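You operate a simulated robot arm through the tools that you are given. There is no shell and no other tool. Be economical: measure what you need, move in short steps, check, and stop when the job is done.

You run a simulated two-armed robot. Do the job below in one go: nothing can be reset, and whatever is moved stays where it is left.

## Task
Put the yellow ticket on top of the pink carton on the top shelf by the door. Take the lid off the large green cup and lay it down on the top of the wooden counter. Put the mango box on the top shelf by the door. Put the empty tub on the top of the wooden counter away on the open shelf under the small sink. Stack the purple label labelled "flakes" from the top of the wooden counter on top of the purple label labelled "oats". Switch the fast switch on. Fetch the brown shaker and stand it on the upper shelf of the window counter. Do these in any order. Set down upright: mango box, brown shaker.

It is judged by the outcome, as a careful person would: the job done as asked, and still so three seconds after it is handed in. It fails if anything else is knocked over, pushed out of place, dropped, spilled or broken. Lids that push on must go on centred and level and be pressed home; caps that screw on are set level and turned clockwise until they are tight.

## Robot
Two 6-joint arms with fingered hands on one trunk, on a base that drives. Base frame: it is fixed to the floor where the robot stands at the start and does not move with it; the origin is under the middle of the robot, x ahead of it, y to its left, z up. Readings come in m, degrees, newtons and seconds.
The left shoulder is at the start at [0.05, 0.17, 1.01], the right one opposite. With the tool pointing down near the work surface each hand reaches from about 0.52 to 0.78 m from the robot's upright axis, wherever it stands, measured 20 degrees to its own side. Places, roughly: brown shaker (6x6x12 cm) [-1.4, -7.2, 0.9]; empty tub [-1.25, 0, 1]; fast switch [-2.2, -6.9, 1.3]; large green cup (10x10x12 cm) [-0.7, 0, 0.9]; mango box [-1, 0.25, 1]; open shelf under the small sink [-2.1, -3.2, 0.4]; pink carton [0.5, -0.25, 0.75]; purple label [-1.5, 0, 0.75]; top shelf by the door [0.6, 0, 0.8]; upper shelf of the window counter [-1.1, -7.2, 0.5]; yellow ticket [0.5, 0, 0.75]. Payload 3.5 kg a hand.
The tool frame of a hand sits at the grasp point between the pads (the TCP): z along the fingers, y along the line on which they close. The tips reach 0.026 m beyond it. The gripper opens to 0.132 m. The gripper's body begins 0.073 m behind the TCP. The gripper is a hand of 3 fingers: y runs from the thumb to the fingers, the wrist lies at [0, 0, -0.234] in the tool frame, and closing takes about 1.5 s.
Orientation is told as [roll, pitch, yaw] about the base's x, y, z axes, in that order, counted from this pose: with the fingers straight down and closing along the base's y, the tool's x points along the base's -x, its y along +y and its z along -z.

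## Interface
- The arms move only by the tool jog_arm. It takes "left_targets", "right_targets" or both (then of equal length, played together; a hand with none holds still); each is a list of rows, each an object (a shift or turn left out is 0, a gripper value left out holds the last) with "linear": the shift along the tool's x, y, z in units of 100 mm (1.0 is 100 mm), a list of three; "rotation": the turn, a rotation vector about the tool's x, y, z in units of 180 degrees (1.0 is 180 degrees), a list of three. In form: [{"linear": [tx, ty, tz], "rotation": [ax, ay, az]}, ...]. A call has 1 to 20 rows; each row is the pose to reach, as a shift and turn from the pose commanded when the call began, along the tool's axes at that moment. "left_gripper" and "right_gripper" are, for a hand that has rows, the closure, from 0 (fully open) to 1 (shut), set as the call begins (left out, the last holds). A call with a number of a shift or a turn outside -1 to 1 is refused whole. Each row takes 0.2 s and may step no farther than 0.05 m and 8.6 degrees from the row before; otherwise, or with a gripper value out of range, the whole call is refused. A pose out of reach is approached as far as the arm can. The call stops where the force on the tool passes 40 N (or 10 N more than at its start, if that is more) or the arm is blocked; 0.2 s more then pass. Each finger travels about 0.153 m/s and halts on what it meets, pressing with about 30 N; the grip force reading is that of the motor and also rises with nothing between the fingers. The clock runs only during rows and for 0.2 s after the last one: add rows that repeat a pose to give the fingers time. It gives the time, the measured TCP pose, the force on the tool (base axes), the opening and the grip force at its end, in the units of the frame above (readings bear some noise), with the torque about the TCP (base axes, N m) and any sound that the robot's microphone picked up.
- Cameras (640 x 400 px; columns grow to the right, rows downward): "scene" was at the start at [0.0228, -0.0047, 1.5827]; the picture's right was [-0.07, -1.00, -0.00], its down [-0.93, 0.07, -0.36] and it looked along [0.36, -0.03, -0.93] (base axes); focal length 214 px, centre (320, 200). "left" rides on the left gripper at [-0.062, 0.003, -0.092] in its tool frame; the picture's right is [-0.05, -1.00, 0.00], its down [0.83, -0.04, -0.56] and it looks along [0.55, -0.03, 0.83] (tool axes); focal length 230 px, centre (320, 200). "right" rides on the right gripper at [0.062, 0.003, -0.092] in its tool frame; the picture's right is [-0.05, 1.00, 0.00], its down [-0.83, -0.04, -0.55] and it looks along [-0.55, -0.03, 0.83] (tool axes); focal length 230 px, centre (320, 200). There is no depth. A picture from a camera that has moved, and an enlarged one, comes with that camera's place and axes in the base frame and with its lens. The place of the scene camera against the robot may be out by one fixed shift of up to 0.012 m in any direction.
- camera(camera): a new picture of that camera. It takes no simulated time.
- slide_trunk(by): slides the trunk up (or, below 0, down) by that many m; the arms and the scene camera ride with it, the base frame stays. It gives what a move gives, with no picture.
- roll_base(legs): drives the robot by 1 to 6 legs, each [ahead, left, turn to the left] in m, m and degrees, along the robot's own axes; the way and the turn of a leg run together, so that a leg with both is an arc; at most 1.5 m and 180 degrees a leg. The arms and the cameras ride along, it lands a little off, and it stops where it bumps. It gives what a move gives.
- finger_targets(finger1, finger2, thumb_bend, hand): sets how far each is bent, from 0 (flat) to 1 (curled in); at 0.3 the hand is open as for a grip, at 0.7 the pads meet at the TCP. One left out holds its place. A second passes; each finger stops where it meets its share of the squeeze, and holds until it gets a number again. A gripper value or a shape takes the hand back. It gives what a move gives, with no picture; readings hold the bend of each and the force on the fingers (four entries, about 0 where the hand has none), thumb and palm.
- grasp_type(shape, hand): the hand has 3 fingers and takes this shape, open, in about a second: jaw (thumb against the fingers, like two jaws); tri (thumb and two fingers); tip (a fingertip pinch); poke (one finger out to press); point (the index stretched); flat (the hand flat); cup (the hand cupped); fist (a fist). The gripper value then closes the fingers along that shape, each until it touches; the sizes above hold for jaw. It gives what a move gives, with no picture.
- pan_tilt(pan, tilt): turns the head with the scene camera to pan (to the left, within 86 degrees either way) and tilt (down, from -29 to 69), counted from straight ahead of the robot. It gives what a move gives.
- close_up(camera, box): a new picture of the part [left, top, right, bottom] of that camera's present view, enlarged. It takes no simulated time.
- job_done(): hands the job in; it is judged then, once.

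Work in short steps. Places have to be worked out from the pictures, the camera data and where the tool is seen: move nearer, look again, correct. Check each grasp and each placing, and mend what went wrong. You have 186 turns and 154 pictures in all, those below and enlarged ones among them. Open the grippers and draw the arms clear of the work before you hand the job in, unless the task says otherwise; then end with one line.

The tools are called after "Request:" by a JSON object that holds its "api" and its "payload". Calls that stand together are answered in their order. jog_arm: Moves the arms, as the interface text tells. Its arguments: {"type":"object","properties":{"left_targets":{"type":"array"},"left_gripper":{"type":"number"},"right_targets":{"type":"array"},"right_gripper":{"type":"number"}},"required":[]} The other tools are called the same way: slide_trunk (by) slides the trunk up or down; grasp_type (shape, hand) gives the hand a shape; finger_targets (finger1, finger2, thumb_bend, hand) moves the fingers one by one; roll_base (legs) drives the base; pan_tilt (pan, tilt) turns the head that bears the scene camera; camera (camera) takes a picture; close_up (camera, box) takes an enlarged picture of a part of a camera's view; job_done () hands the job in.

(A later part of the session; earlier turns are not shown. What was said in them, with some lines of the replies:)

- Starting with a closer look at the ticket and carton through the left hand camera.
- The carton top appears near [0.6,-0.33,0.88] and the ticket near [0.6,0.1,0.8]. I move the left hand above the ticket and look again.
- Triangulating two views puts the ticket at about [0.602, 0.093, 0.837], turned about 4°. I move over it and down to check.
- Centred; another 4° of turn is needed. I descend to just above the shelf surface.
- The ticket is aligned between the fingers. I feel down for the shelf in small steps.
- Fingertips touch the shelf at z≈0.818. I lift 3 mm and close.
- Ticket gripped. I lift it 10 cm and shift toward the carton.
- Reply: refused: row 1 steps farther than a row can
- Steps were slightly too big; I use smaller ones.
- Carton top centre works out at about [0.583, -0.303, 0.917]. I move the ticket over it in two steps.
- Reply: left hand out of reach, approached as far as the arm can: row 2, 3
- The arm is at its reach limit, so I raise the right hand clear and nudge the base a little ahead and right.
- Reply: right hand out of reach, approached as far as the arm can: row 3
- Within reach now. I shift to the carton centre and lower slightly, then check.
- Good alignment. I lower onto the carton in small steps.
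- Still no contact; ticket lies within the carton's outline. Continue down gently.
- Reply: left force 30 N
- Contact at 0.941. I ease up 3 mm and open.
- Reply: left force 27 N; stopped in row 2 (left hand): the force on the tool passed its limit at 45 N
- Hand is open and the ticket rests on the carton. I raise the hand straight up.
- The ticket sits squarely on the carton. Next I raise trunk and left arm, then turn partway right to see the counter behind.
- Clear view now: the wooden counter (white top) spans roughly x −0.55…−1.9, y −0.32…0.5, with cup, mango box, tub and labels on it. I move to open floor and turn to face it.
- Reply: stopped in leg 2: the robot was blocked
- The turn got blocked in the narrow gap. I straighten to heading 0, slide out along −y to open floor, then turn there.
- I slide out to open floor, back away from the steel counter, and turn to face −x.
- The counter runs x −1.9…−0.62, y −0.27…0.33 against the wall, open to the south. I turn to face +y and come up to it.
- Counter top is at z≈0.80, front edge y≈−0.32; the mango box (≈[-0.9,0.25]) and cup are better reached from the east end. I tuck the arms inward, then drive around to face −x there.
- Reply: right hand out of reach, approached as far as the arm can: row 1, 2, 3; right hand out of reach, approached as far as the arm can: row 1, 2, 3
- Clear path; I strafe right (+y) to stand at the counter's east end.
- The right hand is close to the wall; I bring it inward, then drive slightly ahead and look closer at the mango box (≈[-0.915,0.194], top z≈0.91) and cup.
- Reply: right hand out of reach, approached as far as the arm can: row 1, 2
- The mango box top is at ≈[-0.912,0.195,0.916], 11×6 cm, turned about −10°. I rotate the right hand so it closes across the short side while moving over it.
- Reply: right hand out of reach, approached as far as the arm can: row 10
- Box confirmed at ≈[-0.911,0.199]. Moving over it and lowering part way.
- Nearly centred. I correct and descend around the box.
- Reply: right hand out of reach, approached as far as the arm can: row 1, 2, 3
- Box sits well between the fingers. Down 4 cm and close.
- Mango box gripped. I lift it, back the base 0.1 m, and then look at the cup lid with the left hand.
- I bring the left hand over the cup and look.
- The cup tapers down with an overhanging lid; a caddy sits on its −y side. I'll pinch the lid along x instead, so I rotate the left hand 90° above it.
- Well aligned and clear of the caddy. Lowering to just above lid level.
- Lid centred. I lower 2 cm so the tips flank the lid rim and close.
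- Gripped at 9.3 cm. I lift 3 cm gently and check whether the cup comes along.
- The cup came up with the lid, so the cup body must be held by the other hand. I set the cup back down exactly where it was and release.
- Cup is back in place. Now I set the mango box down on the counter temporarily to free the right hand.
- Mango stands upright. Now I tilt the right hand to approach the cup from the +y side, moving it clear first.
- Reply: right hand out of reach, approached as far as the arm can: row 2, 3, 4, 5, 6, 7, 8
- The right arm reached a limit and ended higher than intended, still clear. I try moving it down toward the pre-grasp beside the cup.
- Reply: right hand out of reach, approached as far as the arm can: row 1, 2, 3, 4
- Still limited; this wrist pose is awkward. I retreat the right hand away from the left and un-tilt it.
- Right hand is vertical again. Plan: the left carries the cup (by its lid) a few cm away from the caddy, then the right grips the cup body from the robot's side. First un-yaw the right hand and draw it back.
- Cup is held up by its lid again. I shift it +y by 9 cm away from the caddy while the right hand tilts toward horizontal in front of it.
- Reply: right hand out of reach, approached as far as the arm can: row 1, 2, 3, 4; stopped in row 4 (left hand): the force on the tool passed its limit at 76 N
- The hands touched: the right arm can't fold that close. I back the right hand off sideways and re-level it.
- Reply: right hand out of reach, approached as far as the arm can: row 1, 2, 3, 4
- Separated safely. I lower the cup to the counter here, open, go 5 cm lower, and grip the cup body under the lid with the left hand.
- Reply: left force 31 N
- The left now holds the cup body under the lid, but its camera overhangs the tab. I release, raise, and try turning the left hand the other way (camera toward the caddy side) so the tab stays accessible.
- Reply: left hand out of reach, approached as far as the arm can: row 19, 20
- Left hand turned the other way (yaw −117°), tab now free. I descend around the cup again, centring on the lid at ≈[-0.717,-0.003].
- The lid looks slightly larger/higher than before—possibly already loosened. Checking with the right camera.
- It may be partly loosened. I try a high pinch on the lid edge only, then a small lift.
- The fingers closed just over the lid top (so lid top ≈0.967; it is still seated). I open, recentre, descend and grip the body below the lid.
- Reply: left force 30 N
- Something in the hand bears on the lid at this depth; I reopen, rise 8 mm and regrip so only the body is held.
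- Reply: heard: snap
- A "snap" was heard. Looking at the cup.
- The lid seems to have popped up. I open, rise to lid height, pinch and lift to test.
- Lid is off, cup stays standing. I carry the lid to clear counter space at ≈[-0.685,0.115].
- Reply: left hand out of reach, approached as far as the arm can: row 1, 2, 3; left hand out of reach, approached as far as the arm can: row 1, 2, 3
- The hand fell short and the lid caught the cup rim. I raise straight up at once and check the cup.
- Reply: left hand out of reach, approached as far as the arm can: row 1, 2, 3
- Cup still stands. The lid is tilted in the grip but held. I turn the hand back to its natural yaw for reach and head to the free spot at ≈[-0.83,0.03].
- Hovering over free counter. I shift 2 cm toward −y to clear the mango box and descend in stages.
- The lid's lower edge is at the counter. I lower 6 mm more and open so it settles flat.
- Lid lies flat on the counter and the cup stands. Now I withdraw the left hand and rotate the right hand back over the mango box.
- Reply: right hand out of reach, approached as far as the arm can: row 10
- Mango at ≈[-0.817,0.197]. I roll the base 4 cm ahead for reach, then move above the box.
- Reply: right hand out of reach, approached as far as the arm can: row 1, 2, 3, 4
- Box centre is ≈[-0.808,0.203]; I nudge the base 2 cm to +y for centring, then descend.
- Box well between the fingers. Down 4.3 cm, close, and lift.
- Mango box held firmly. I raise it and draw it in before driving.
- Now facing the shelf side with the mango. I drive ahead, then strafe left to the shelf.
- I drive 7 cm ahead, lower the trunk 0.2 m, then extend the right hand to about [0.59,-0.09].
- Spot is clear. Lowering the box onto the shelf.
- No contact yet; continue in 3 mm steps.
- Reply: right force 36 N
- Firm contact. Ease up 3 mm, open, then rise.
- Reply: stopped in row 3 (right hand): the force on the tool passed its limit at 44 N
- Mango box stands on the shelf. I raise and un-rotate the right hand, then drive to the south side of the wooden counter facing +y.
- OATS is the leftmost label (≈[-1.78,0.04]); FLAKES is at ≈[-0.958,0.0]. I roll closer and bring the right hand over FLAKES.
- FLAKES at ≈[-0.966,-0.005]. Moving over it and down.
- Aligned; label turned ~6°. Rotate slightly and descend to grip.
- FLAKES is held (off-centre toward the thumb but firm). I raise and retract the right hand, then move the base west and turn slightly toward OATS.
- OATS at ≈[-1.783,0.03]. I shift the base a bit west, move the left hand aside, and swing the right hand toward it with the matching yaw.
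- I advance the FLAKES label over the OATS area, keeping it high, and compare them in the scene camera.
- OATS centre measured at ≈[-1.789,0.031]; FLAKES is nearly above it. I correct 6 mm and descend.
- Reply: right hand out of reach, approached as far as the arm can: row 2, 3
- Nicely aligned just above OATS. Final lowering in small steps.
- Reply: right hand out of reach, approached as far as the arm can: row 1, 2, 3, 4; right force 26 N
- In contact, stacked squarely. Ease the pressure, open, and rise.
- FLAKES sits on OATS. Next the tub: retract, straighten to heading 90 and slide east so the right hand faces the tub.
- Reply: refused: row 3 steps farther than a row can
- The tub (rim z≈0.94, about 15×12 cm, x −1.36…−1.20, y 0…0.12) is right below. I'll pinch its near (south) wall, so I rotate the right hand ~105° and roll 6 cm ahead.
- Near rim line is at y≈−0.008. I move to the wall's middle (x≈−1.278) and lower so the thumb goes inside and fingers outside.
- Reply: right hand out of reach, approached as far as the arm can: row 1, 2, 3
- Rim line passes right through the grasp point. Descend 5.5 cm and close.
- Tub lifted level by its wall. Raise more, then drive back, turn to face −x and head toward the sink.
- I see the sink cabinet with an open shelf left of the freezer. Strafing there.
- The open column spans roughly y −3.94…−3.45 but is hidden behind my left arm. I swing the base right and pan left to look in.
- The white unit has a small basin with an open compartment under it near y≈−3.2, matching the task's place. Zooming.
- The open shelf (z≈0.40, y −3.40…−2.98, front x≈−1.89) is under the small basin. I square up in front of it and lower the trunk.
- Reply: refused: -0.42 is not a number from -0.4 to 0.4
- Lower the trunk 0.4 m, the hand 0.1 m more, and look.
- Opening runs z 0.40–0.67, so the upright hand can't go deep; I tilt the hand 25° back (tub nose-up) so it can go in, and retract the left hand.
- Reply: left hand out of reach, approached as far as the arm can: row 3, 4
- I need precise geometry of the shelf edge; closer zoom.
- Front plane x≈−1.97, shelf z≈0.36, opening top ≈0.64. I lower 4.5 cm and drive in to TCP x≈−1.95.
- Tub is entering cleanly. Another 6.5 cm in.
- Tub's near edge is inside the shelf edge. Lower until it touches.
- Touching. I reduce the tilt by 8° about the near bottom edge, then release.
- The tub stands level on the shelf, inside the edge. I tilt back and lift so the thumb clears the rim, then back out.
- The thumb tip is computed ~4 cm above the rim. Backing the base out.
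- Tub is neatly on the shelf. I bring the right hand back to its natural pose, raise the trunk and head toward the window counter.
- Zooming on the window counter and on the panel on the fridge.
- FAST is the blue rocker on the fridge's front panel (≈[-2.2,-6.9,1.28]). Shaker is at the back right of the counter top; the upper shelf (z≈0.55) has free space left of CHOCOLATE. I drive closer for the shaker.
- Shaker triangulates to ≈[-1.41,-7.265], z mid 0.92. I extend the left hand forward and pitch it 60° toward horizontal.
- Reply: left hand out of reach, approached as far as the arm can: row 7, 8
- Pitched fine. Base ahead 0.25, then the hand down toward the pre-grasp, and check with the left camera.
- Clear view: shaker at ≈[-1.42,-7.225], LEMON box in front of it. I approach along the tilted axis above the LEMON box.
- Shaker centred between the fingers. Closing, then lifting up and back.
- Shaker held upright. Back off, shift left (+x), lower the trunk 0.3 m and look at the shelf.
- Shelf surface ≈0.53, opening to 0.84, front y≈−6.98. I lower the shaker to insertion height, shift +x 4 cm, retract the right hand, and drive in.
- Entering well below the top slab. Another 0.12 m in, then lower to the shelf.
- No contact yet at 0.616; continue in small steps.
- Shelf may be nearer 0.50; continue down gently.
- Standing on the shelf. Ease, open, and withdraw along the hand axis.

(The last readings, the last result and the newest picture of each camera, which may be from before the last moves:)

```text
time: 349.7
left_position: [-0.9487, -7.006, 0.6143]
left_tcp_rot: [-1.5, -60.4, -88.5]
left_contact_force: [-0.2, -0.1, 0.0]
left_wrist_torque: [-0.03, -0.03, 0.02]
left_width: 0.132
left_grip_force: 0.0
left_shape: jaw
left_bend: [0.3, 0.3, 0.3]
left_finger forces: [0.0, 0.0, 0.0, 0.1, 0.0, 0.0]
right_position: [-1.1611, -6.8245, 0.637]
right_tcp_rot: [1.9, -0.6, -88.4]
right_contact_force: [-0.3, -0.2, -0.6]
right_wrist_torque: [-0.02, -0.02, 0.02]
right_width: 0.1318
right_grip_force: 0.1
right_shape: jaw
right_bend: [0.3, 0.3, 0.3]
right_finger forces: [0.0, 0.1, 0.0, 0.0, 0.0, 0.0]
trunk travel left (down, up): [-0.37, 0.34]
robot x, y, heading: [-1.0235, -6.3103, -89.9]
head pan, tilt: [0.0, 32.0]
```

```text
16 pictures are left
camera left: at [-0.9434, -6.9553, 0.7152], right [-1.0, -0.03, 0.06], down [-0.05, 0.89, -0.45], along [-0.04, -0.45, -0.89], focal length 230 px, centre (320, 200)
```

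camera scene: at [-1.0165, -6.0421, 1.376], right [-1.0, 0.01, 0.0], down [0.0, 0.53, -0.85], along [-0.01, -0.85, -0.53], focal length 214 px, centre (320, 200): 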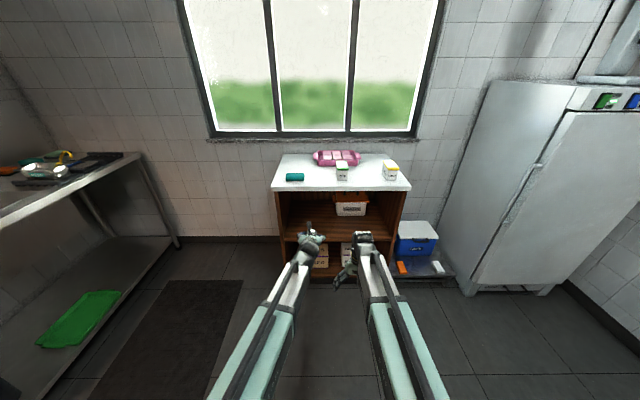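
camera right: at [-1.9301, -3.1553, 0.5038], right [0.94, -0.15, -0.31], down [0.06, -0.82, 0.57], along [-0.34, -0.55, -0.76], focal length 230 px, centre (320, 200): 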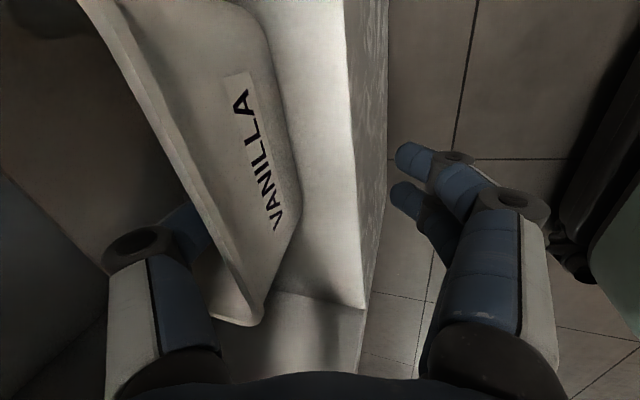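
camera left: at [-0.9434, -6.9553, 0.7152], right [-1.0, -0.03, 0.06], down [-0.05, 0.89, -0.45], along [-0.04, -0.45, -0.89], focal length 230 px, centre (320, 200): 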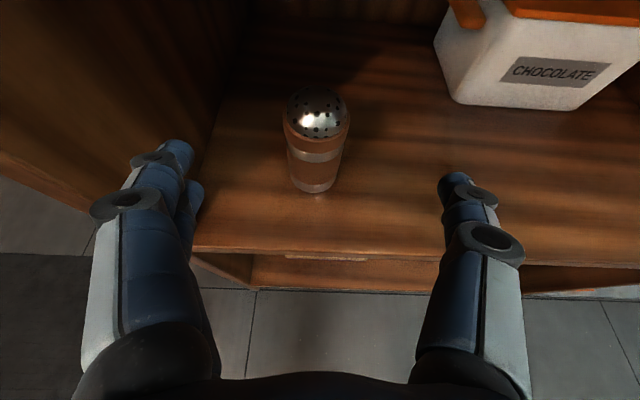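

Shaker stands upright on the upper shelf. Now the switch: back off, raise the trunk, restore the left hand to vertical and pitch the right hand to horizontal.

Request:
{"api": "roll_base", "payload": {"legs": [[-0.4, 0, 0]]}}

Request:
{"api": "slide_trunk", "payload": {"by": 0.34}}

Request:
{"api": "jog_arm", "payload": {"left_targets": [{"linear": [0, 0, 0], "rotation": [0, 0.042, 0]}, {"linear": [0, 0, 0], "rotation": [0, 0.084, 0]}, {"linear": [0, 0, 0], "rotation": [0, 0.126, 0]}, {"linear": [0, 0, 0], "rotation": [0, 0.168, 0]}, {"linear": [0.1, 0, -0.17], "rotation": [0, 0.21, 0]}, {"linear": [0.2, 0, -0.35], "rotation": [0, 0.252, 0]}, {"linear": [0.3, 0, -0.52], "rotation": [0, 0.294, 0]}, {"linear": [0.4, 0, -0.69], "rotation": [0, 0.333, 0]}, {"linear": [0.5, 0, -0.87], "rotation": [0, 0.333, 0]}, {"linear": [0.5, 0, -0.87], "rotation": [0, 0.333, 0]}, {"linear": [0.5, 0, -0.87], "rotation": [0, 0.333, 0]}], "right_targets": [{"linear": [-0.4, 0, -0.1], "rotation": [0, 0, 0]}, {"linear": [-0.8, 0, -0.2], "rotation": [0, -0.045, 0]}, {"linear": [-1.0, -0.1, -0.3], "rotation": [0, -0.09, 0]}, {"linear": [-1.0, -0.2, -0.4], "rotation": [0, -0.135, 0]}, {"linear": [-1.0, -0.3, -0.5], "rotation": [0, -0.18, 0]}, {"linear": [-1.0, -0.3, -0.6], "rotation": [0, -0.225, 0]}, {"linear": [-1.0, -0.3, -0.7], "rotation": [0, -0.27, 0]}, {"linear": [-1.0, -0.3, -0.8], "rotation": [0, -0.315, 0]}, {"linear": [-1.0, -0.3, -0.9], "rotation": [0, -0.36, 0]}, {"linear": [-1.0, -0.3, -1.0], "rotation": [0, -0.405, 0]}, {"linear": [-1.0, -0.3, -1.0], "rotation": [0, -0.45, 0]}]}}

```text
time: 352.2
left_position: [-0.9484, -6.6086, 0.6152]
left_tcp_rot: [-1.5, -60.4, -88.6]
left_contact_force: [-0.2, 0.1, -0.7]
left_wrist_torque: [0.0, 0.01, -0.02]
left_width: 0.132
left_grip_force: 0.1
left_shape: jaw
left_bend: [0.3, 0.3, 0.3]
left_finger forces: [0.1, 0.0, 0.0, 0.0, 0.0, 0.1]
right_position: [-1.1618, -6.425, 0.6364]
right_tcp_rot: [1.8, -0.6, -88.4]
right_contact_force: [0.5, -0.4, 0.6]
right_wrist_torque: [-0.01, 0.0, 0.01]
right_width: 0.1317
right_grip_force: 0.0
right_shape: jaw
right_bend: [0.3, 0.3, 0.3]
right_finger forces: [0.0, 0.1, 0.0, 0.1, 0.0, 0.0]
trunk travel left (down, up): [-0.37, 0.34]
robot x, y, heading: [-1.0224, -5.9157, -90.2]
head pan, tilt: [0.0, 32.0]
```

```text
time: 355.5
left_position: [-0.9488, -6.6086, 0.9557]
left_tcp_rot: [-1.4, -60.4, -88.6]
left_contact_force: [0.4, 0.4, 0.3]
left_wrist_torque: [-0.03, 0.0, 0.0]
left_width: 0.1317
left_grip_force: 0.0
left_shape: jaw
left_bend: [0.3, 0.3, 0.3]
left_finger forces: [0.0, 0.0, 0.0, 0.0, 0.0, 0.1]
right_position: [-1.162, -6.4241, 0.9762]
right_tcp_rot: [1.9, -0.6, -88.4]
right_contact_force: [0.4, -0.1, -0.3]
right_wrist_torque: [0.0, -0.02, -0.02]
right_width: 0.1319
right_grip_force: 0.1
right_shape: jaw
right_bend: [0.3, 0.3, 0.3]
right_finger forces: [0.0, 0.0, 0.0, 0.0, 0.0, 0.0]
trunk travel left (down, up): [-0.71, 0.0]
robot x, y, heading: [-1.025, -5.9106, -90.2]
head pan, tilt: [0.0, 32.0]
```

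```text
time: 357.9
left_position: [-0.9473, -6.5082, 0.9569]
left_tcp_rot: [-0.7, -0.4, -89.9]
left_contact_force: [0.2, -0.4, -0.3]
left_wrist_torque: [0.02, -0.02, -0.01]
left_width: 0.1319
left_grip_force: 0.0
left_shape: jaw
left_bend: [0.3, 0.3, 0.3]
left_finger forces: [0.0, 0.1, 0.0, 0.0, 0.1, 0.0]
right_position: [-1.1911, -6.6045, 1.0859]
right_tcp_rot: [7.8, -77.5, -96.4]
right_contact_force: [-0.5, 0.2, 0.9]
right_wrist_torque: [-0.02, -0.01, 0.01]
right_width: 0.1318
right_grip_force: 0.0
right_shape: jaw
right_bend: [0.3, 0.3, 0.3]
right_finger forces: [0.1, 0.0, 0.0, 0.0, 0.0, 0.1]
right hand out of reach, approached as far as the arm can: row 6, 7, 8, 9, 10, 11
trunk travel left (down, up): [-0.71, 0.0]
robot x, y, heading: [-1.0233, -5.9138, -89.9]
head pan, tilt: [0.0, 32.0]
```

Right hand is near-horizontal. I set the poke shape, drive to face the fridge panel obliquely, raise the hand, and look.

Request:
{"api": "grasp_type", "payload": {"hand": "right", "shape": "poke"}}

Request:
{"api": "jog_arm", "payload": {"right_targets": [{"linear": [-0.4, 0, -0.08]}, {"linear": [-0.8, 0, -0.16]}, {"linear": [-1.0, 0, -0.2]}], "left_targets": [{"linear": [0.4, 0, 0]}, {"linear": [0.8, 0, 0]}, {"linear": [1.0, 0, 0]}]}}

Request:
{"api": "jog_arm", "payload": {"right_targets": [{"linear": [-0.4, 0, -0.08]}, {"linear": [-0.8, 0, -0.16]}, {"linear": [-0.95, 0, -0.2]}]}}

Request:
{"api": "roll_base", "payload": {"legs": [[0.3, -0.55, 0], [0, 0, -30]]}}

Request:
{"api": "pan_tilt", "payload": {"pan": 0, "tilt": 28}}

Request:
{"api": "camera", "payload": {"camera": "scene"}}

```text
time: 358.8
left_position: [-0.9487, -6.508, 0.957]
left_tcp_rot: [-0.6, -0.4, -89.9]
left_contact_force: [-0.4, -0.2, -0.2]
left_wrist_torque: [0.01, -0.02, 0.03]
left_width: 0.1321
left_grip_force: 0.1
left_shape: jaw
left_bend: [0.3, 0.3, 0.3]
left_finger forces: [0.1, 0.0, 0.0, 0.0, 0.0, 0.1]
right_position: [-1.1909, -6.6058, 1.086]
right_tcp_rot: [7.5, -77.6, -95.7]
right_contact_force: [0.1, -0.5, 0.3]
right_wrist_torque: [0.0, -0.03, 0.0]
right_width: 0.0
right_grip_force: 0.1
right_shape: poke
right_bend: [1.0, 1.0, 0.45]
right_finger forces: [0.0, 0.0, 0.0, 0.0, 0.0, 0.0]
trunk travel left (down, up): [-0.71, 0.0]
robot x, y, heading: [-1.0237, -5.9151, -90.1]
head pan, tilt: [0.0, 32.0]
```

```text
time: 359.6
left_position: [-0.9483, -6.4038, 0.9549]
left_tcp_rot: [-0.7, -0.4, -89.8]
left_contact_force: [0.4, 0.4, -1.0]
left_wrist_torque: [0.0, 0.0, -0.03]
left_width: 0.1317
left_grip_force: 0.0
left_shape: jaw
left_bend: [0.3, 0.3, 0.3]
left_finger forces: [0.1, 0.0, 0.0, 0.0, 0.1, 0.0]
right_position: [-1.1951, -6.6149, 1.1909]
right_tcp_rot: [9.0, -77.5, -97.4]
right_contact_force: [0.5, -0.1, -0.8]
right_wrist_torque: [-0.01, 0.0, -0.03]
right_width: 0.0
right_grip_force: 0.1
right_shape: poke
right_bend: [1.0, 1.0, 0.45]
right_finger forces: [0.0, 0.1, 0.1, 0.0, 0.1, 0.1]
right hand out of reach, approached as far as the arm can: row 1, 2, 3
trunk travel left (down, up): [-0.71, 0.0]
robot x, y, heading: [-1.0241, -5.9128, -89.9]
head pan, tilt: [0.0, 32.0]
```

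```text
time: 360.4
left_position: [-0.9486, -6.4057, 0.9562]
left_tcp_rot: [-0.7, -0.5, -89.9]
left_contact_force: [-0.4, -0.4, -0.4]
left_wrist_torque: [0.01, 0.01, -0.02]
left_width: 0.1317
left_grip_force: 0.1
left_shape: jaw
left_bend: [0.3, 0.3, 0.3]
left_finger forces: [0.0, 0.1, 0.0, 0.0, 0.0, 0.0]
right_position: [-1.1982, -6.6163, 1.2882]
right_tcp_rot: [9.0, -77.5, -97.3]
right_contact_force: [-0.3, 0.0, -0.4]
right_wrist_torque: [-0.04, 0.02, 0.02]
right_width: 0.0002
right_grip_force: 0.0
right_shape: poke
right_bend: [1.0, 1.0, 0.45]
right_finger forces: [0.1, 0.1, 0.1, 0.0, 0.0, 0.0]
trunk travel left (down, up): [-0.71, 0.0]
robot x, y, heading: [-1.0272, -5.912, -89.9]
head pan, tilt: [0.0, 32.0]
```

```text
time: 365.3
left_position: [-1.7435, -6.6807, 0.956]
left_tcp_rot: [-0.7, -0.4, -120.1]
left_contact_force: [0.0, 0.8, -0.4]
left_wrist_torque: [0.03, -0.03, -0.02]
left_width: 0.1319
left_grip_force: 0.0
left_shape: jaw
left_bend: [0.3, 0.3, 0.3]
left_finger forces: [0.1, 0.0, 0.1, 0.0, 0.0, 0.0]
right_position: [-2.0661, -6.7371, 1.2881]
right_tcp_rot: [8.9, -77.5, -127.4]
right_contact_force: [0.5, -0.4, 0.8]
right_wrist_torque: [0.0, -0.04, 0.04]
right_width: 0.0001
right_grip_force: 0.1
right_shape: poke
right_bend: [1.0, 1.0, 0.45]
right_finger forces: [0.0, 0.0, 0.0, 0.1, 0.1, 0.0]
trunk travel left (down, up): [-0.71, 0.0]
robot x, y, heading: [-1.5642, -6.2177, -120.3]
head pan, tilt: [0.0, 32.0]
```

```text
time: 366.0
left_position: [-1.7449, -6.6783, 0.9554]
left_tcp_rot: [-0.7, -0.4, -120.1]
left_contact_force: [0.2, -0.3, 0.9]
left_wrist_torque: [0.0, -0.01, 0.0]
left_width: 0.132
left_grip_force: 0.1
left_shape: jaw
left_bend: [0.3, 0.3, 0.3]
left_finger forces: [0.1, 0.0, 0.1, 0.1, 0.1, 0.0]
right_position: [-2.0648, -6.737, 1.2883]
right_tcp_rot: [9.0, -77.5, -127.4]
right_contact_force: [0.3, 0.5, 1.0]
right_wrist_torque: [-0.04, 0.02, 0.02]
right_width: 0.0
right_grip_force: 0.1
right_shape: poke
right_bend: [1.0, 1.0, 0.45]
right_finger forces: [0.0, 0.1, 0.1, 0.1, 0.0, 0.0]
trunk travel left (down, up): [-0.71, 0.0]
robot x, y, heading: [-1.5625, -6.2176, -120.0]
head pan, tilt: [0.0, 28.0]
```

```text
15 pictures are left
camera scene: at [-1.5813, -6.2609, 1.7223], right [-0.86, 0.5, 0.0], down [0.24, 0.41, -0.88], along [-0.44, -0.76, -0.47], focal length 214 px, centre (320, 200)
```

scene: 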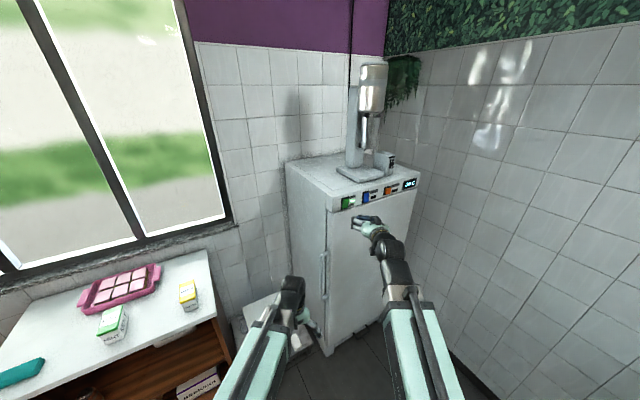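

Request:
{"api": "close_up", "payload": {"camera": "scene", "box": [325, 170, 425, 240]}}

Request:
{"api": "camera", "payload": {"camera": "right"}}

```text
5.71 times, centred on (375, 205) of scene
camera zoom: at [-1.5813, -6.2609, 1.7223], right [-0.86, 0.5, 0.0], down [0.24, 0.41, -0.88], along [-0.44, -0.76, -0.47], focal length 1226 px, centre (6, 171)
```

zoom: 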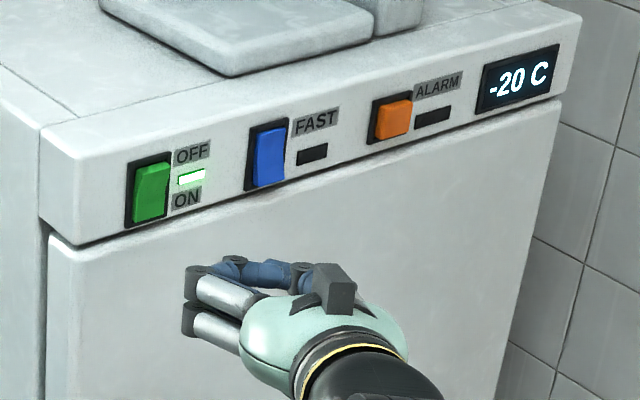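

```text
13 pictures are left
camera right: at [-2.0123, -6.6495, 1.248], right [0.87, -0.49, 0.08], down [0.11, 0.36, 0.93], along [-0.48, -0.8, 0.36], focal length 230 px, centre (320, 200)
```

right: 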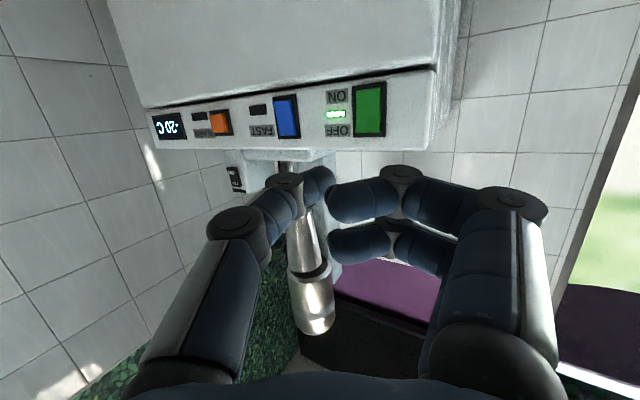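

FAST is off; by analogy with the green switch (ON at the bottom), the bottom half of the blue rocker (≈[-2.22,-6.93,1.237]) needs pressing. I return to jaw, close the fingers as a blunt poker, and roll closer.

Request:
{"api": "grasp_type", "payload": {"hand": "right", "shape": "jaw"}}

Request:
{"api": "roll_base", "payload": {"legs": [[0.13, 0, 0]]}}

Request:
{"api": "jog_arm", "payload": {"right_targets": [{"linear": [0.15, -0.12, 0]}, {"linear": [0.27, -0.25, 0]}, {"linear": [0.27, -0.25, 0]}, {"linear": [0.27, -0.25, 0]}, {"linear": [0.27, -0.25, 0]}, {"linear": [0.27, -0.25, 0]}, {"linear": [0.27, -0.25, 0]}, {"linear": [0.27, -0.25, 0]}], "right_gripper": 1}}

Request:
{"api": "close_up", "payload": {"camera": "scene", "box": [325, 150, 445, 240]}}

Request:
{"api": "camera", "payload": {"camera": "right"}}

```text
time: 366.9
left_position: [-1.7456, -6.6798, 0.9555]
left_tcp_rot: [-0.7, -0.5, -120.1]
left_contact_force: [0.3, -0.1, 0.8]
left_wrist_torque: [0.01, -0.02, -0.01]
left_width: 0.132
left_grip_force: 0.0
left_shape: jaw
left_bend: [0.3, 0.3, 0.3]
left_finger forces: [0.0, 0.1, 0.0, 0.0, 0.0, 0.0]
right_position: [-2.0659, -6.7376, 1.2878]
right_tcp_rot: [9.0, -77.4, -127.6]
right_contact_force: [0.0, 1.0, -0.7]
right_wrist_torque: [-0.01, 0.01, -0.01]
right_width: 0.132
right_grip_force: 0.1
right_shape: jaw
right_bend: [0.3, 0.3, 0.3]
right_finger forces: [0.0, 0.0, 0.1, 0.0, 0.0, 0.0]
trunk travel left (down, up): [-0.71, 0.0]
robot x, y, heading: [-1.5638, -6.2194, -120.3]
head pan, tilt: [0.0, 28.0]
```

```text
time: 368.1
left_position: [-1.809, -6.7883, 0.9553]
left_tcp_rot: [-0.7, -0.3, -120.2]
left_contact_force: [0.3, 0.0, 0.0]
left_wrist_torque: [0.01, 0.0, 0.04]
left_width: 0.132
left_grip_force: 0.1
left_shape: jaw
left_bend: [0.3, 0.3, 0.3]
left_finger forces: [0.0, 0.0, 0.0, 0.1, 0.1, 0.0]
right_position: [-2.1296, -6.8466, 1.2875]
right_tcp_rot: [9.0, -77.3, -127.5]
right_contact_force: [-0.6, -0.2, 0.5]
right_wrist_torque: [-0.04, -0.03, -0.02]
right_width: 0.132
right_grip_force: 0.1
right_shape: jaw
right_bend: [0.3, 0.3, 0.3]
right_finger forces: [0.1, 0.0, 0.1, 0.1, 0.0, 0.1]
trunk travel left (down, up): [-0.71, 0.0]
robot x, y, heading: [-1.6221, -6.3214, -120.2]
head pan, tilt: [0.0, 28.0]
```

```text
time: 369.9
left_position: [-1.8069, -6.7868, 0.9548]
left_tcp_rot: [-0.8, -0.4, -120.1]
left_contact_force: [-0.2, -0.9, 0.3]
left_wrist_torque: [0.0, -0.01, -0.02]
left_width: 0.1316
left_grip_force: 0.1
left_shape: jaw
left_bend: [0.3, 0.3, 0.3]
left_finger forces: [0.0, 0.0, 0.0, 0.0, 0.0, 0.0]
right_position: [-2.1479, -6.8282, 1.2613]
right_tcp_rot: [9.0, -77.5, -127.6]
right_contact_force: [-0.4, 0.1, 0.8]
right_wrist_torque: [-0.01, -0.02, 0.02]
right_width: 0.0001
right_grip_force: 30.6
right_shape: jaw
right_bend: [0.66, 0.66, 0.73]
right_finger forces: [0.0, 0.0, 0.1, 0.1, 0.0, 0.0]
trunk travel left (down, up): [-0.71, 0.0]
robot x, y, heading: [-1.6249, -6.3237, -120.4]
head pan, tilt: [0.0, 28.0]
```

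```text
4.44 times, centred on (385, 195) of scene
camera zoom: at [-1.6437, -6.368, 1.7223], right [-0.86, 0.5, 0.0], down [0.24, 0.41, -0.88], along [-0.44, -0.76, -0.47], focal length 953 px, centre (31, 222)
```

zoom: 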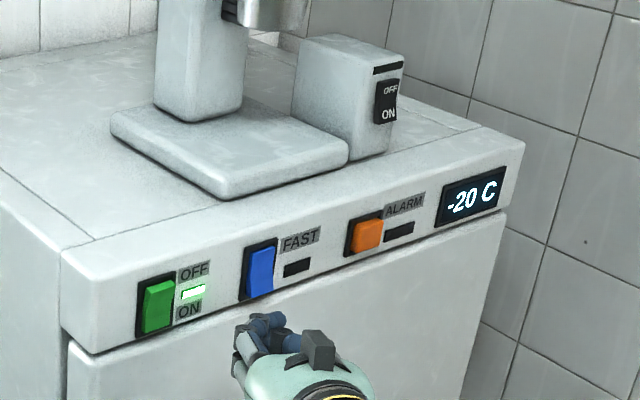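

```text
11 pictures are left
camera right: at [-2.0934, -6.7394, 1.2213], right [0.87, -0.49, 0.08], down [0.11, 0.36, 0.93], along [-0.48, -0.8, 0.36], focal length 230 px, centre (320, 200)
```

right: 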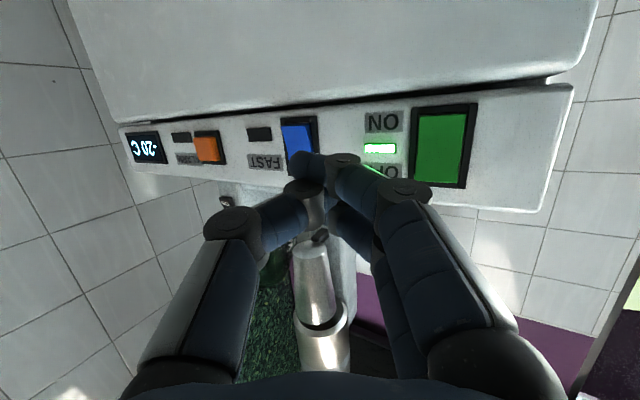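

Alignment is excellent: the target lies along the finger axis, ~0.11 m ahead of the tips. I advance.

Request:
{"api": "jog_arm", "payload": {"right_targets": [{"linear": [0, 0, 0.4]}, {"linear": [0, 0, 0.75]}, {"linear": [0, 0, 0.9]}, {"linear": [0, 0, 1.0]}]}}

Request:
{"api": "close_up", "payload": {"camera": "scene", "box": [325, 170, 445, 260]}}

```text
time: 371.0
left_position: [-1.8055, -6.7838, 0.9586]
left_tcp_rot: [-0.8, -0.6, -120.2]
left_contact_force: [0.8, 0.3, 0.3]
left_wrist_torque: [0.0, -0.02, 0.03]
left_width: 0.132
left_grip_force: 0.0
left_shape: jaw
left_bend: [0.3, 0.3, 0.3]
left_finger forces: [0.0, 0.1, 0.0, 0.1, 0.1, 0.0]
right_position: [-2.1906, -6.9051, 1.2422]
right_tcp_rot: [8.8, -77.5, -127.3]
right_contact_force: [13.8, 24.6, 3.6]
right_wrist_torque: [-0.14, 0.2, 0.11]
right_width: 0.0
right_grip_force: 29.8
right_shape: jaw
right_bend: [0.67, 0.69, 0.73]
right_finger forces: [0.1, 25.4, 0.1, 0.1, 43.5, 0.0]
trunk travel left (down, up): [-0.71, 0.0]
robot x, y, heading: [-1.6248, -6.3214, -120.1]
head pan, tilt: [0.0, 28.0]
stopped in row 4 (right hand): the force on the tool passed its limit at 45 N (the readings are from after the stop); the commanded pose is now the measured one
```

```text
4.44 times, centred on (385, 215) of scene
camera zoom: at [-1.64, -6.3623, 1.7227], right [-0.86, 0.5, 0.0], down [0.23, 0.4, -0.88], along [-0.45, -0.76, -0.47], focal length 953 px, centre (31, 133)
```

zoom: 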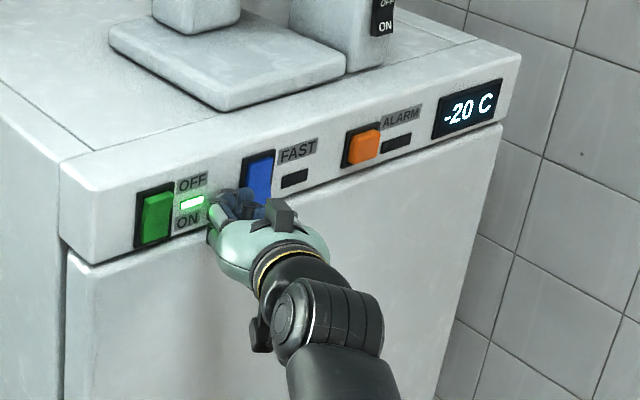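

Contact was made just beside the rocker (2 cm to +x); indicator still dark. I back off 3 cm, shift right 2.2 cm and press again.

Request:
{"api": "jog_arm", "payload": {"right_targets": [{"linear": [0, 0, -0.3]}, {"linear": [-0.03, -0.22, -0.3]}, {"linear": [-0.03, -0.22, -0.1]}, {"linear": [-0.03, -0.22, 0.05]}, {"linear": [-0.03, -0.22, 0.12]}, {"linear": [-0.03, -0.22, 0.2]}, {"linear": [-0.03, -0.22, 0.28]}, {"linear": [-0.03, -0.22, 0.36]}]}}

Request:
{"api": "close_up", "payload": {"camera": "scene", "box": [325, 170, 445, 260]}}

```text
time: 372.2
left_position: [-1.8079, -6.7829, 0.9562]
left_tcp_rot: [-0.7, -0.5, -120.3]
left_contact_force: [-0.7, 0.3, -0.4]
left_wrist_torque: [0.0, -0.03, -0.01]
left_width: 0.1318
left_grip_force: 0.0
left_shape: jaw
left_bend: [0.3, 0.3, 0.3]
left_finger forces: [0.0, 0.0, 0.1, 0.0, 0.0, 0.1]
right_position: [-2.2205, -6.8975, 1.2391]
right_tcp_rot: [7.9, -77.2, -127.0]
right_contact_force: [5.7, 27.2, 1.3]
right_wrist_torque: [-0.06, 0.02, 0.15]
right_width: 0.0001
right_grip_force: 29.7
right_shape: jaw
right_bend: [0.68, 0.68, 0.76]
right_finger forces: [0.0, 0.0, 0.0, 0.0, 51.8, 0.0]
trunk travel left (down, up): [-0.71, 0.0]
robot x, y, heading: [-1.6251, -6.3226, -120.6]
head pan, tilt: [0.0, 28.0]
stopped in row 5 (right hand): the force on the tool passed its limit at 46 N (the readings are from after the stop); the commanded pose is now the measured one
```

```text
4.44 times, centred on (385, 215) of scene
camera zoom: at [-1.6422, -6.3624, 1.7225], right [-0.86, 0.51, 0.0], down [0.24, 0.4, -0.88], along [-0.45, -0.76, -0.47], focal length 953 px, centre (31, 133)
```

zoom: 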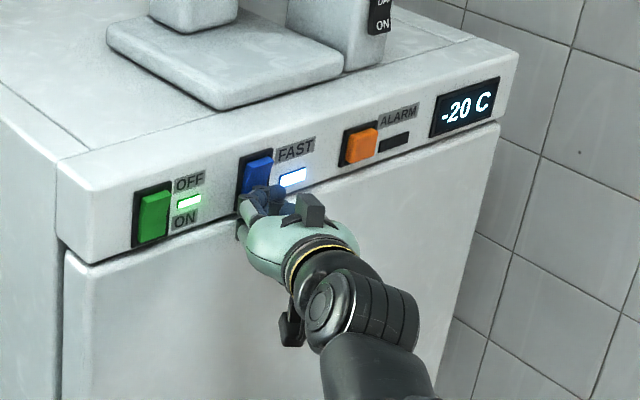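

The FAST indicator is lit. I back the hand straight off, open it, and roll the base away.

Request:
{"api": "jog_arm", "payload": {"right_targets": [{"linear": [0, 0, -0.3]}, {"linear": [0, 0, -0.7]}, {"linear": [0, 0, -1.0]}]}}

Request:
{"api": "roll_base", "payload": {"legs": [[-0.35, 0, 0], [0, 0, 30]]}}

Request:
{"api": "jog_arm", "payload": {"right_targets": [{"linear": [0, 0, 0]}, {"linear": [0, 0, 0]}, {"linear": [0, 0, 0]}, {"linear": [0, 0, 0]}], "right_gripper": 0}}

Request:
{"api": "camera", "payload": {"camera": "scene"}}

```text
time: 373.0
left_position: [-1.8084, -6.7847, 0.9558]
left_tcp_rot: [-0.6, -0.5, -120.3]
left_contact_force: [-0.8, 0.6, 0.3]
left_wrist_torque: [-0.02, 0.02, -0.02]
left_width: 0.1319
left_grip_force: 0.0
left_shape: jaw
left_bend: [0.3, 0.3, 0.3]
left_finger forces: [0.1, 0.0, 0.1, 0.0, 0.0, 0.0]
right_position: [-2.1708, -6.816, 1.26]
right_tcp_rot: [8.2, -77.1, -126.9]
right_contact_force: [-0.1, 0.4, 0.5]
right_wrist_torque: [-0.03, -0.03, 0.0]
right_width: 0.0
right_grip_force: 29.8
right_shape: jaw
right_bend: [0.68, 0.68, 0.75]
right_finger forces: [0.0, 0.0, 0.0, 0.0, 0.0, 0.1]
trunk travel left (down, up): [-0.71, 0.0]
robot x, y, heading: [-1.6224, -6.3222, -120.3]
head pan, tilt: [0.0, 28.0]
```

```text
time: 376.7
left_position: [-1.3764, -6.5161, 0.9563]
left_tcp_rot: [-0.7, -0.4, -90.4]
left_contact_force: [-0.2, -0.3, 0.2]
left_wrist_torque: [0.03, -0.05, 0.01]
left_width: 0.1317
left_grip_force: 0.1
left_shape: jaw
left_bend: [0.3, 0.3, 0.3]
left_finger forces: [0.0, 0.0, 0.0, 0.0, 0.0, 0.1]
right_position: [-1.6772, -6.7246, 1.2602]
right_tcp_rot: [8.0, -77.1, -96.9]
right_contact_force: [0.3, 0.0, -0.3]
right_wrist_torque: [0.01, -0.02, 0.0]
right_width: 0.0
right_grip_force: 29.6
right_shape: jaw
right_bend: [0.68, 0.68, 0.75]
right_finger forces: [0.0, 0.0, 0.1, 0.1, 0.0, 0.1]
trunk travel left (down, up): [-0.71, 0.0]
robot x, y, heading: [-1.4511, -6.0229, -90.2]
head pan, tilt: [0.0, 28.0]
```

```text
time: 377.7
left_position: [-1.3765, -6.5162, 0.9544]
left_tcp_rot: [-0.7, -0.4, -90.3]
left_contact_force: [0.7, -0.3, 0.5]
left_wrist_torque: [0.03, -0.02, 0.0]
left_width: 0.132
left_grip_force: 0.1
left_shape: jaw
left_bend: [0.3, 0.3, 0.3]
left_finger forces: [0.0, 0.0, 0.1, 0.0, 0.1, 0.1]
right_position: [-1.6768, -6.7251, 1.2595]
right_tcp_rot: [8.0, -77.0, -96.7]
right_contact_force: [0.6, 0.3, 0.2]
right_wrist_torque: [0.01, 0.02, -0.01]
right_width: 0.1319
right_grip_force: 0.0
right_shape: jaw
right_bend: [0.3, 0.3, 0.3]
right_finger forces: [0.0, 0.0, 0.0, 0.0, 0.1, 0.0]
trunk travel left (down, up): [-0.71, 0.0]
robot x, y, heading: [-1.4517, -6.0235, -90.3]
head pan, tilt: [0.0, 28.0]
```

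```text
8 pictures are left
camera scene: at [-1.4432, -6.075, 1.7223], right [-1.0, 0.01, 0.0], down [0.0, 0.47, -0.88], along [-0.01, -0.88, -0.47], focal length 214 px, centre (320, 200)
```

scene: 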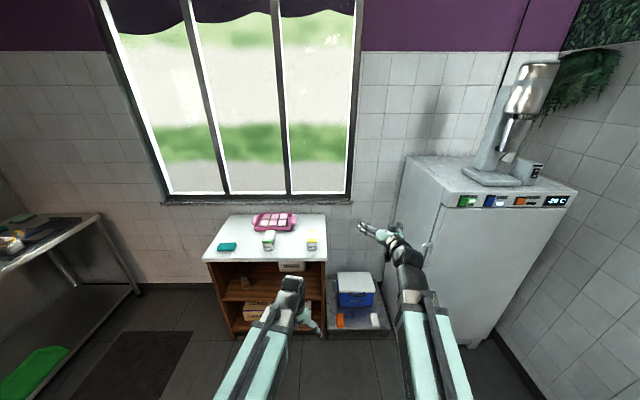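

FAST is lit, and the shaker stands on the upper shelf. Both grippers are open and both arms are clear, so I'm handing in.

Request:
{"api": "job_done", "payload": {}}

```text
The job is handed in.
```

All seven tasks were done and handed in. The green cup was moved a few centimetres along the wooden counter to get its lid off, and is still standing there.
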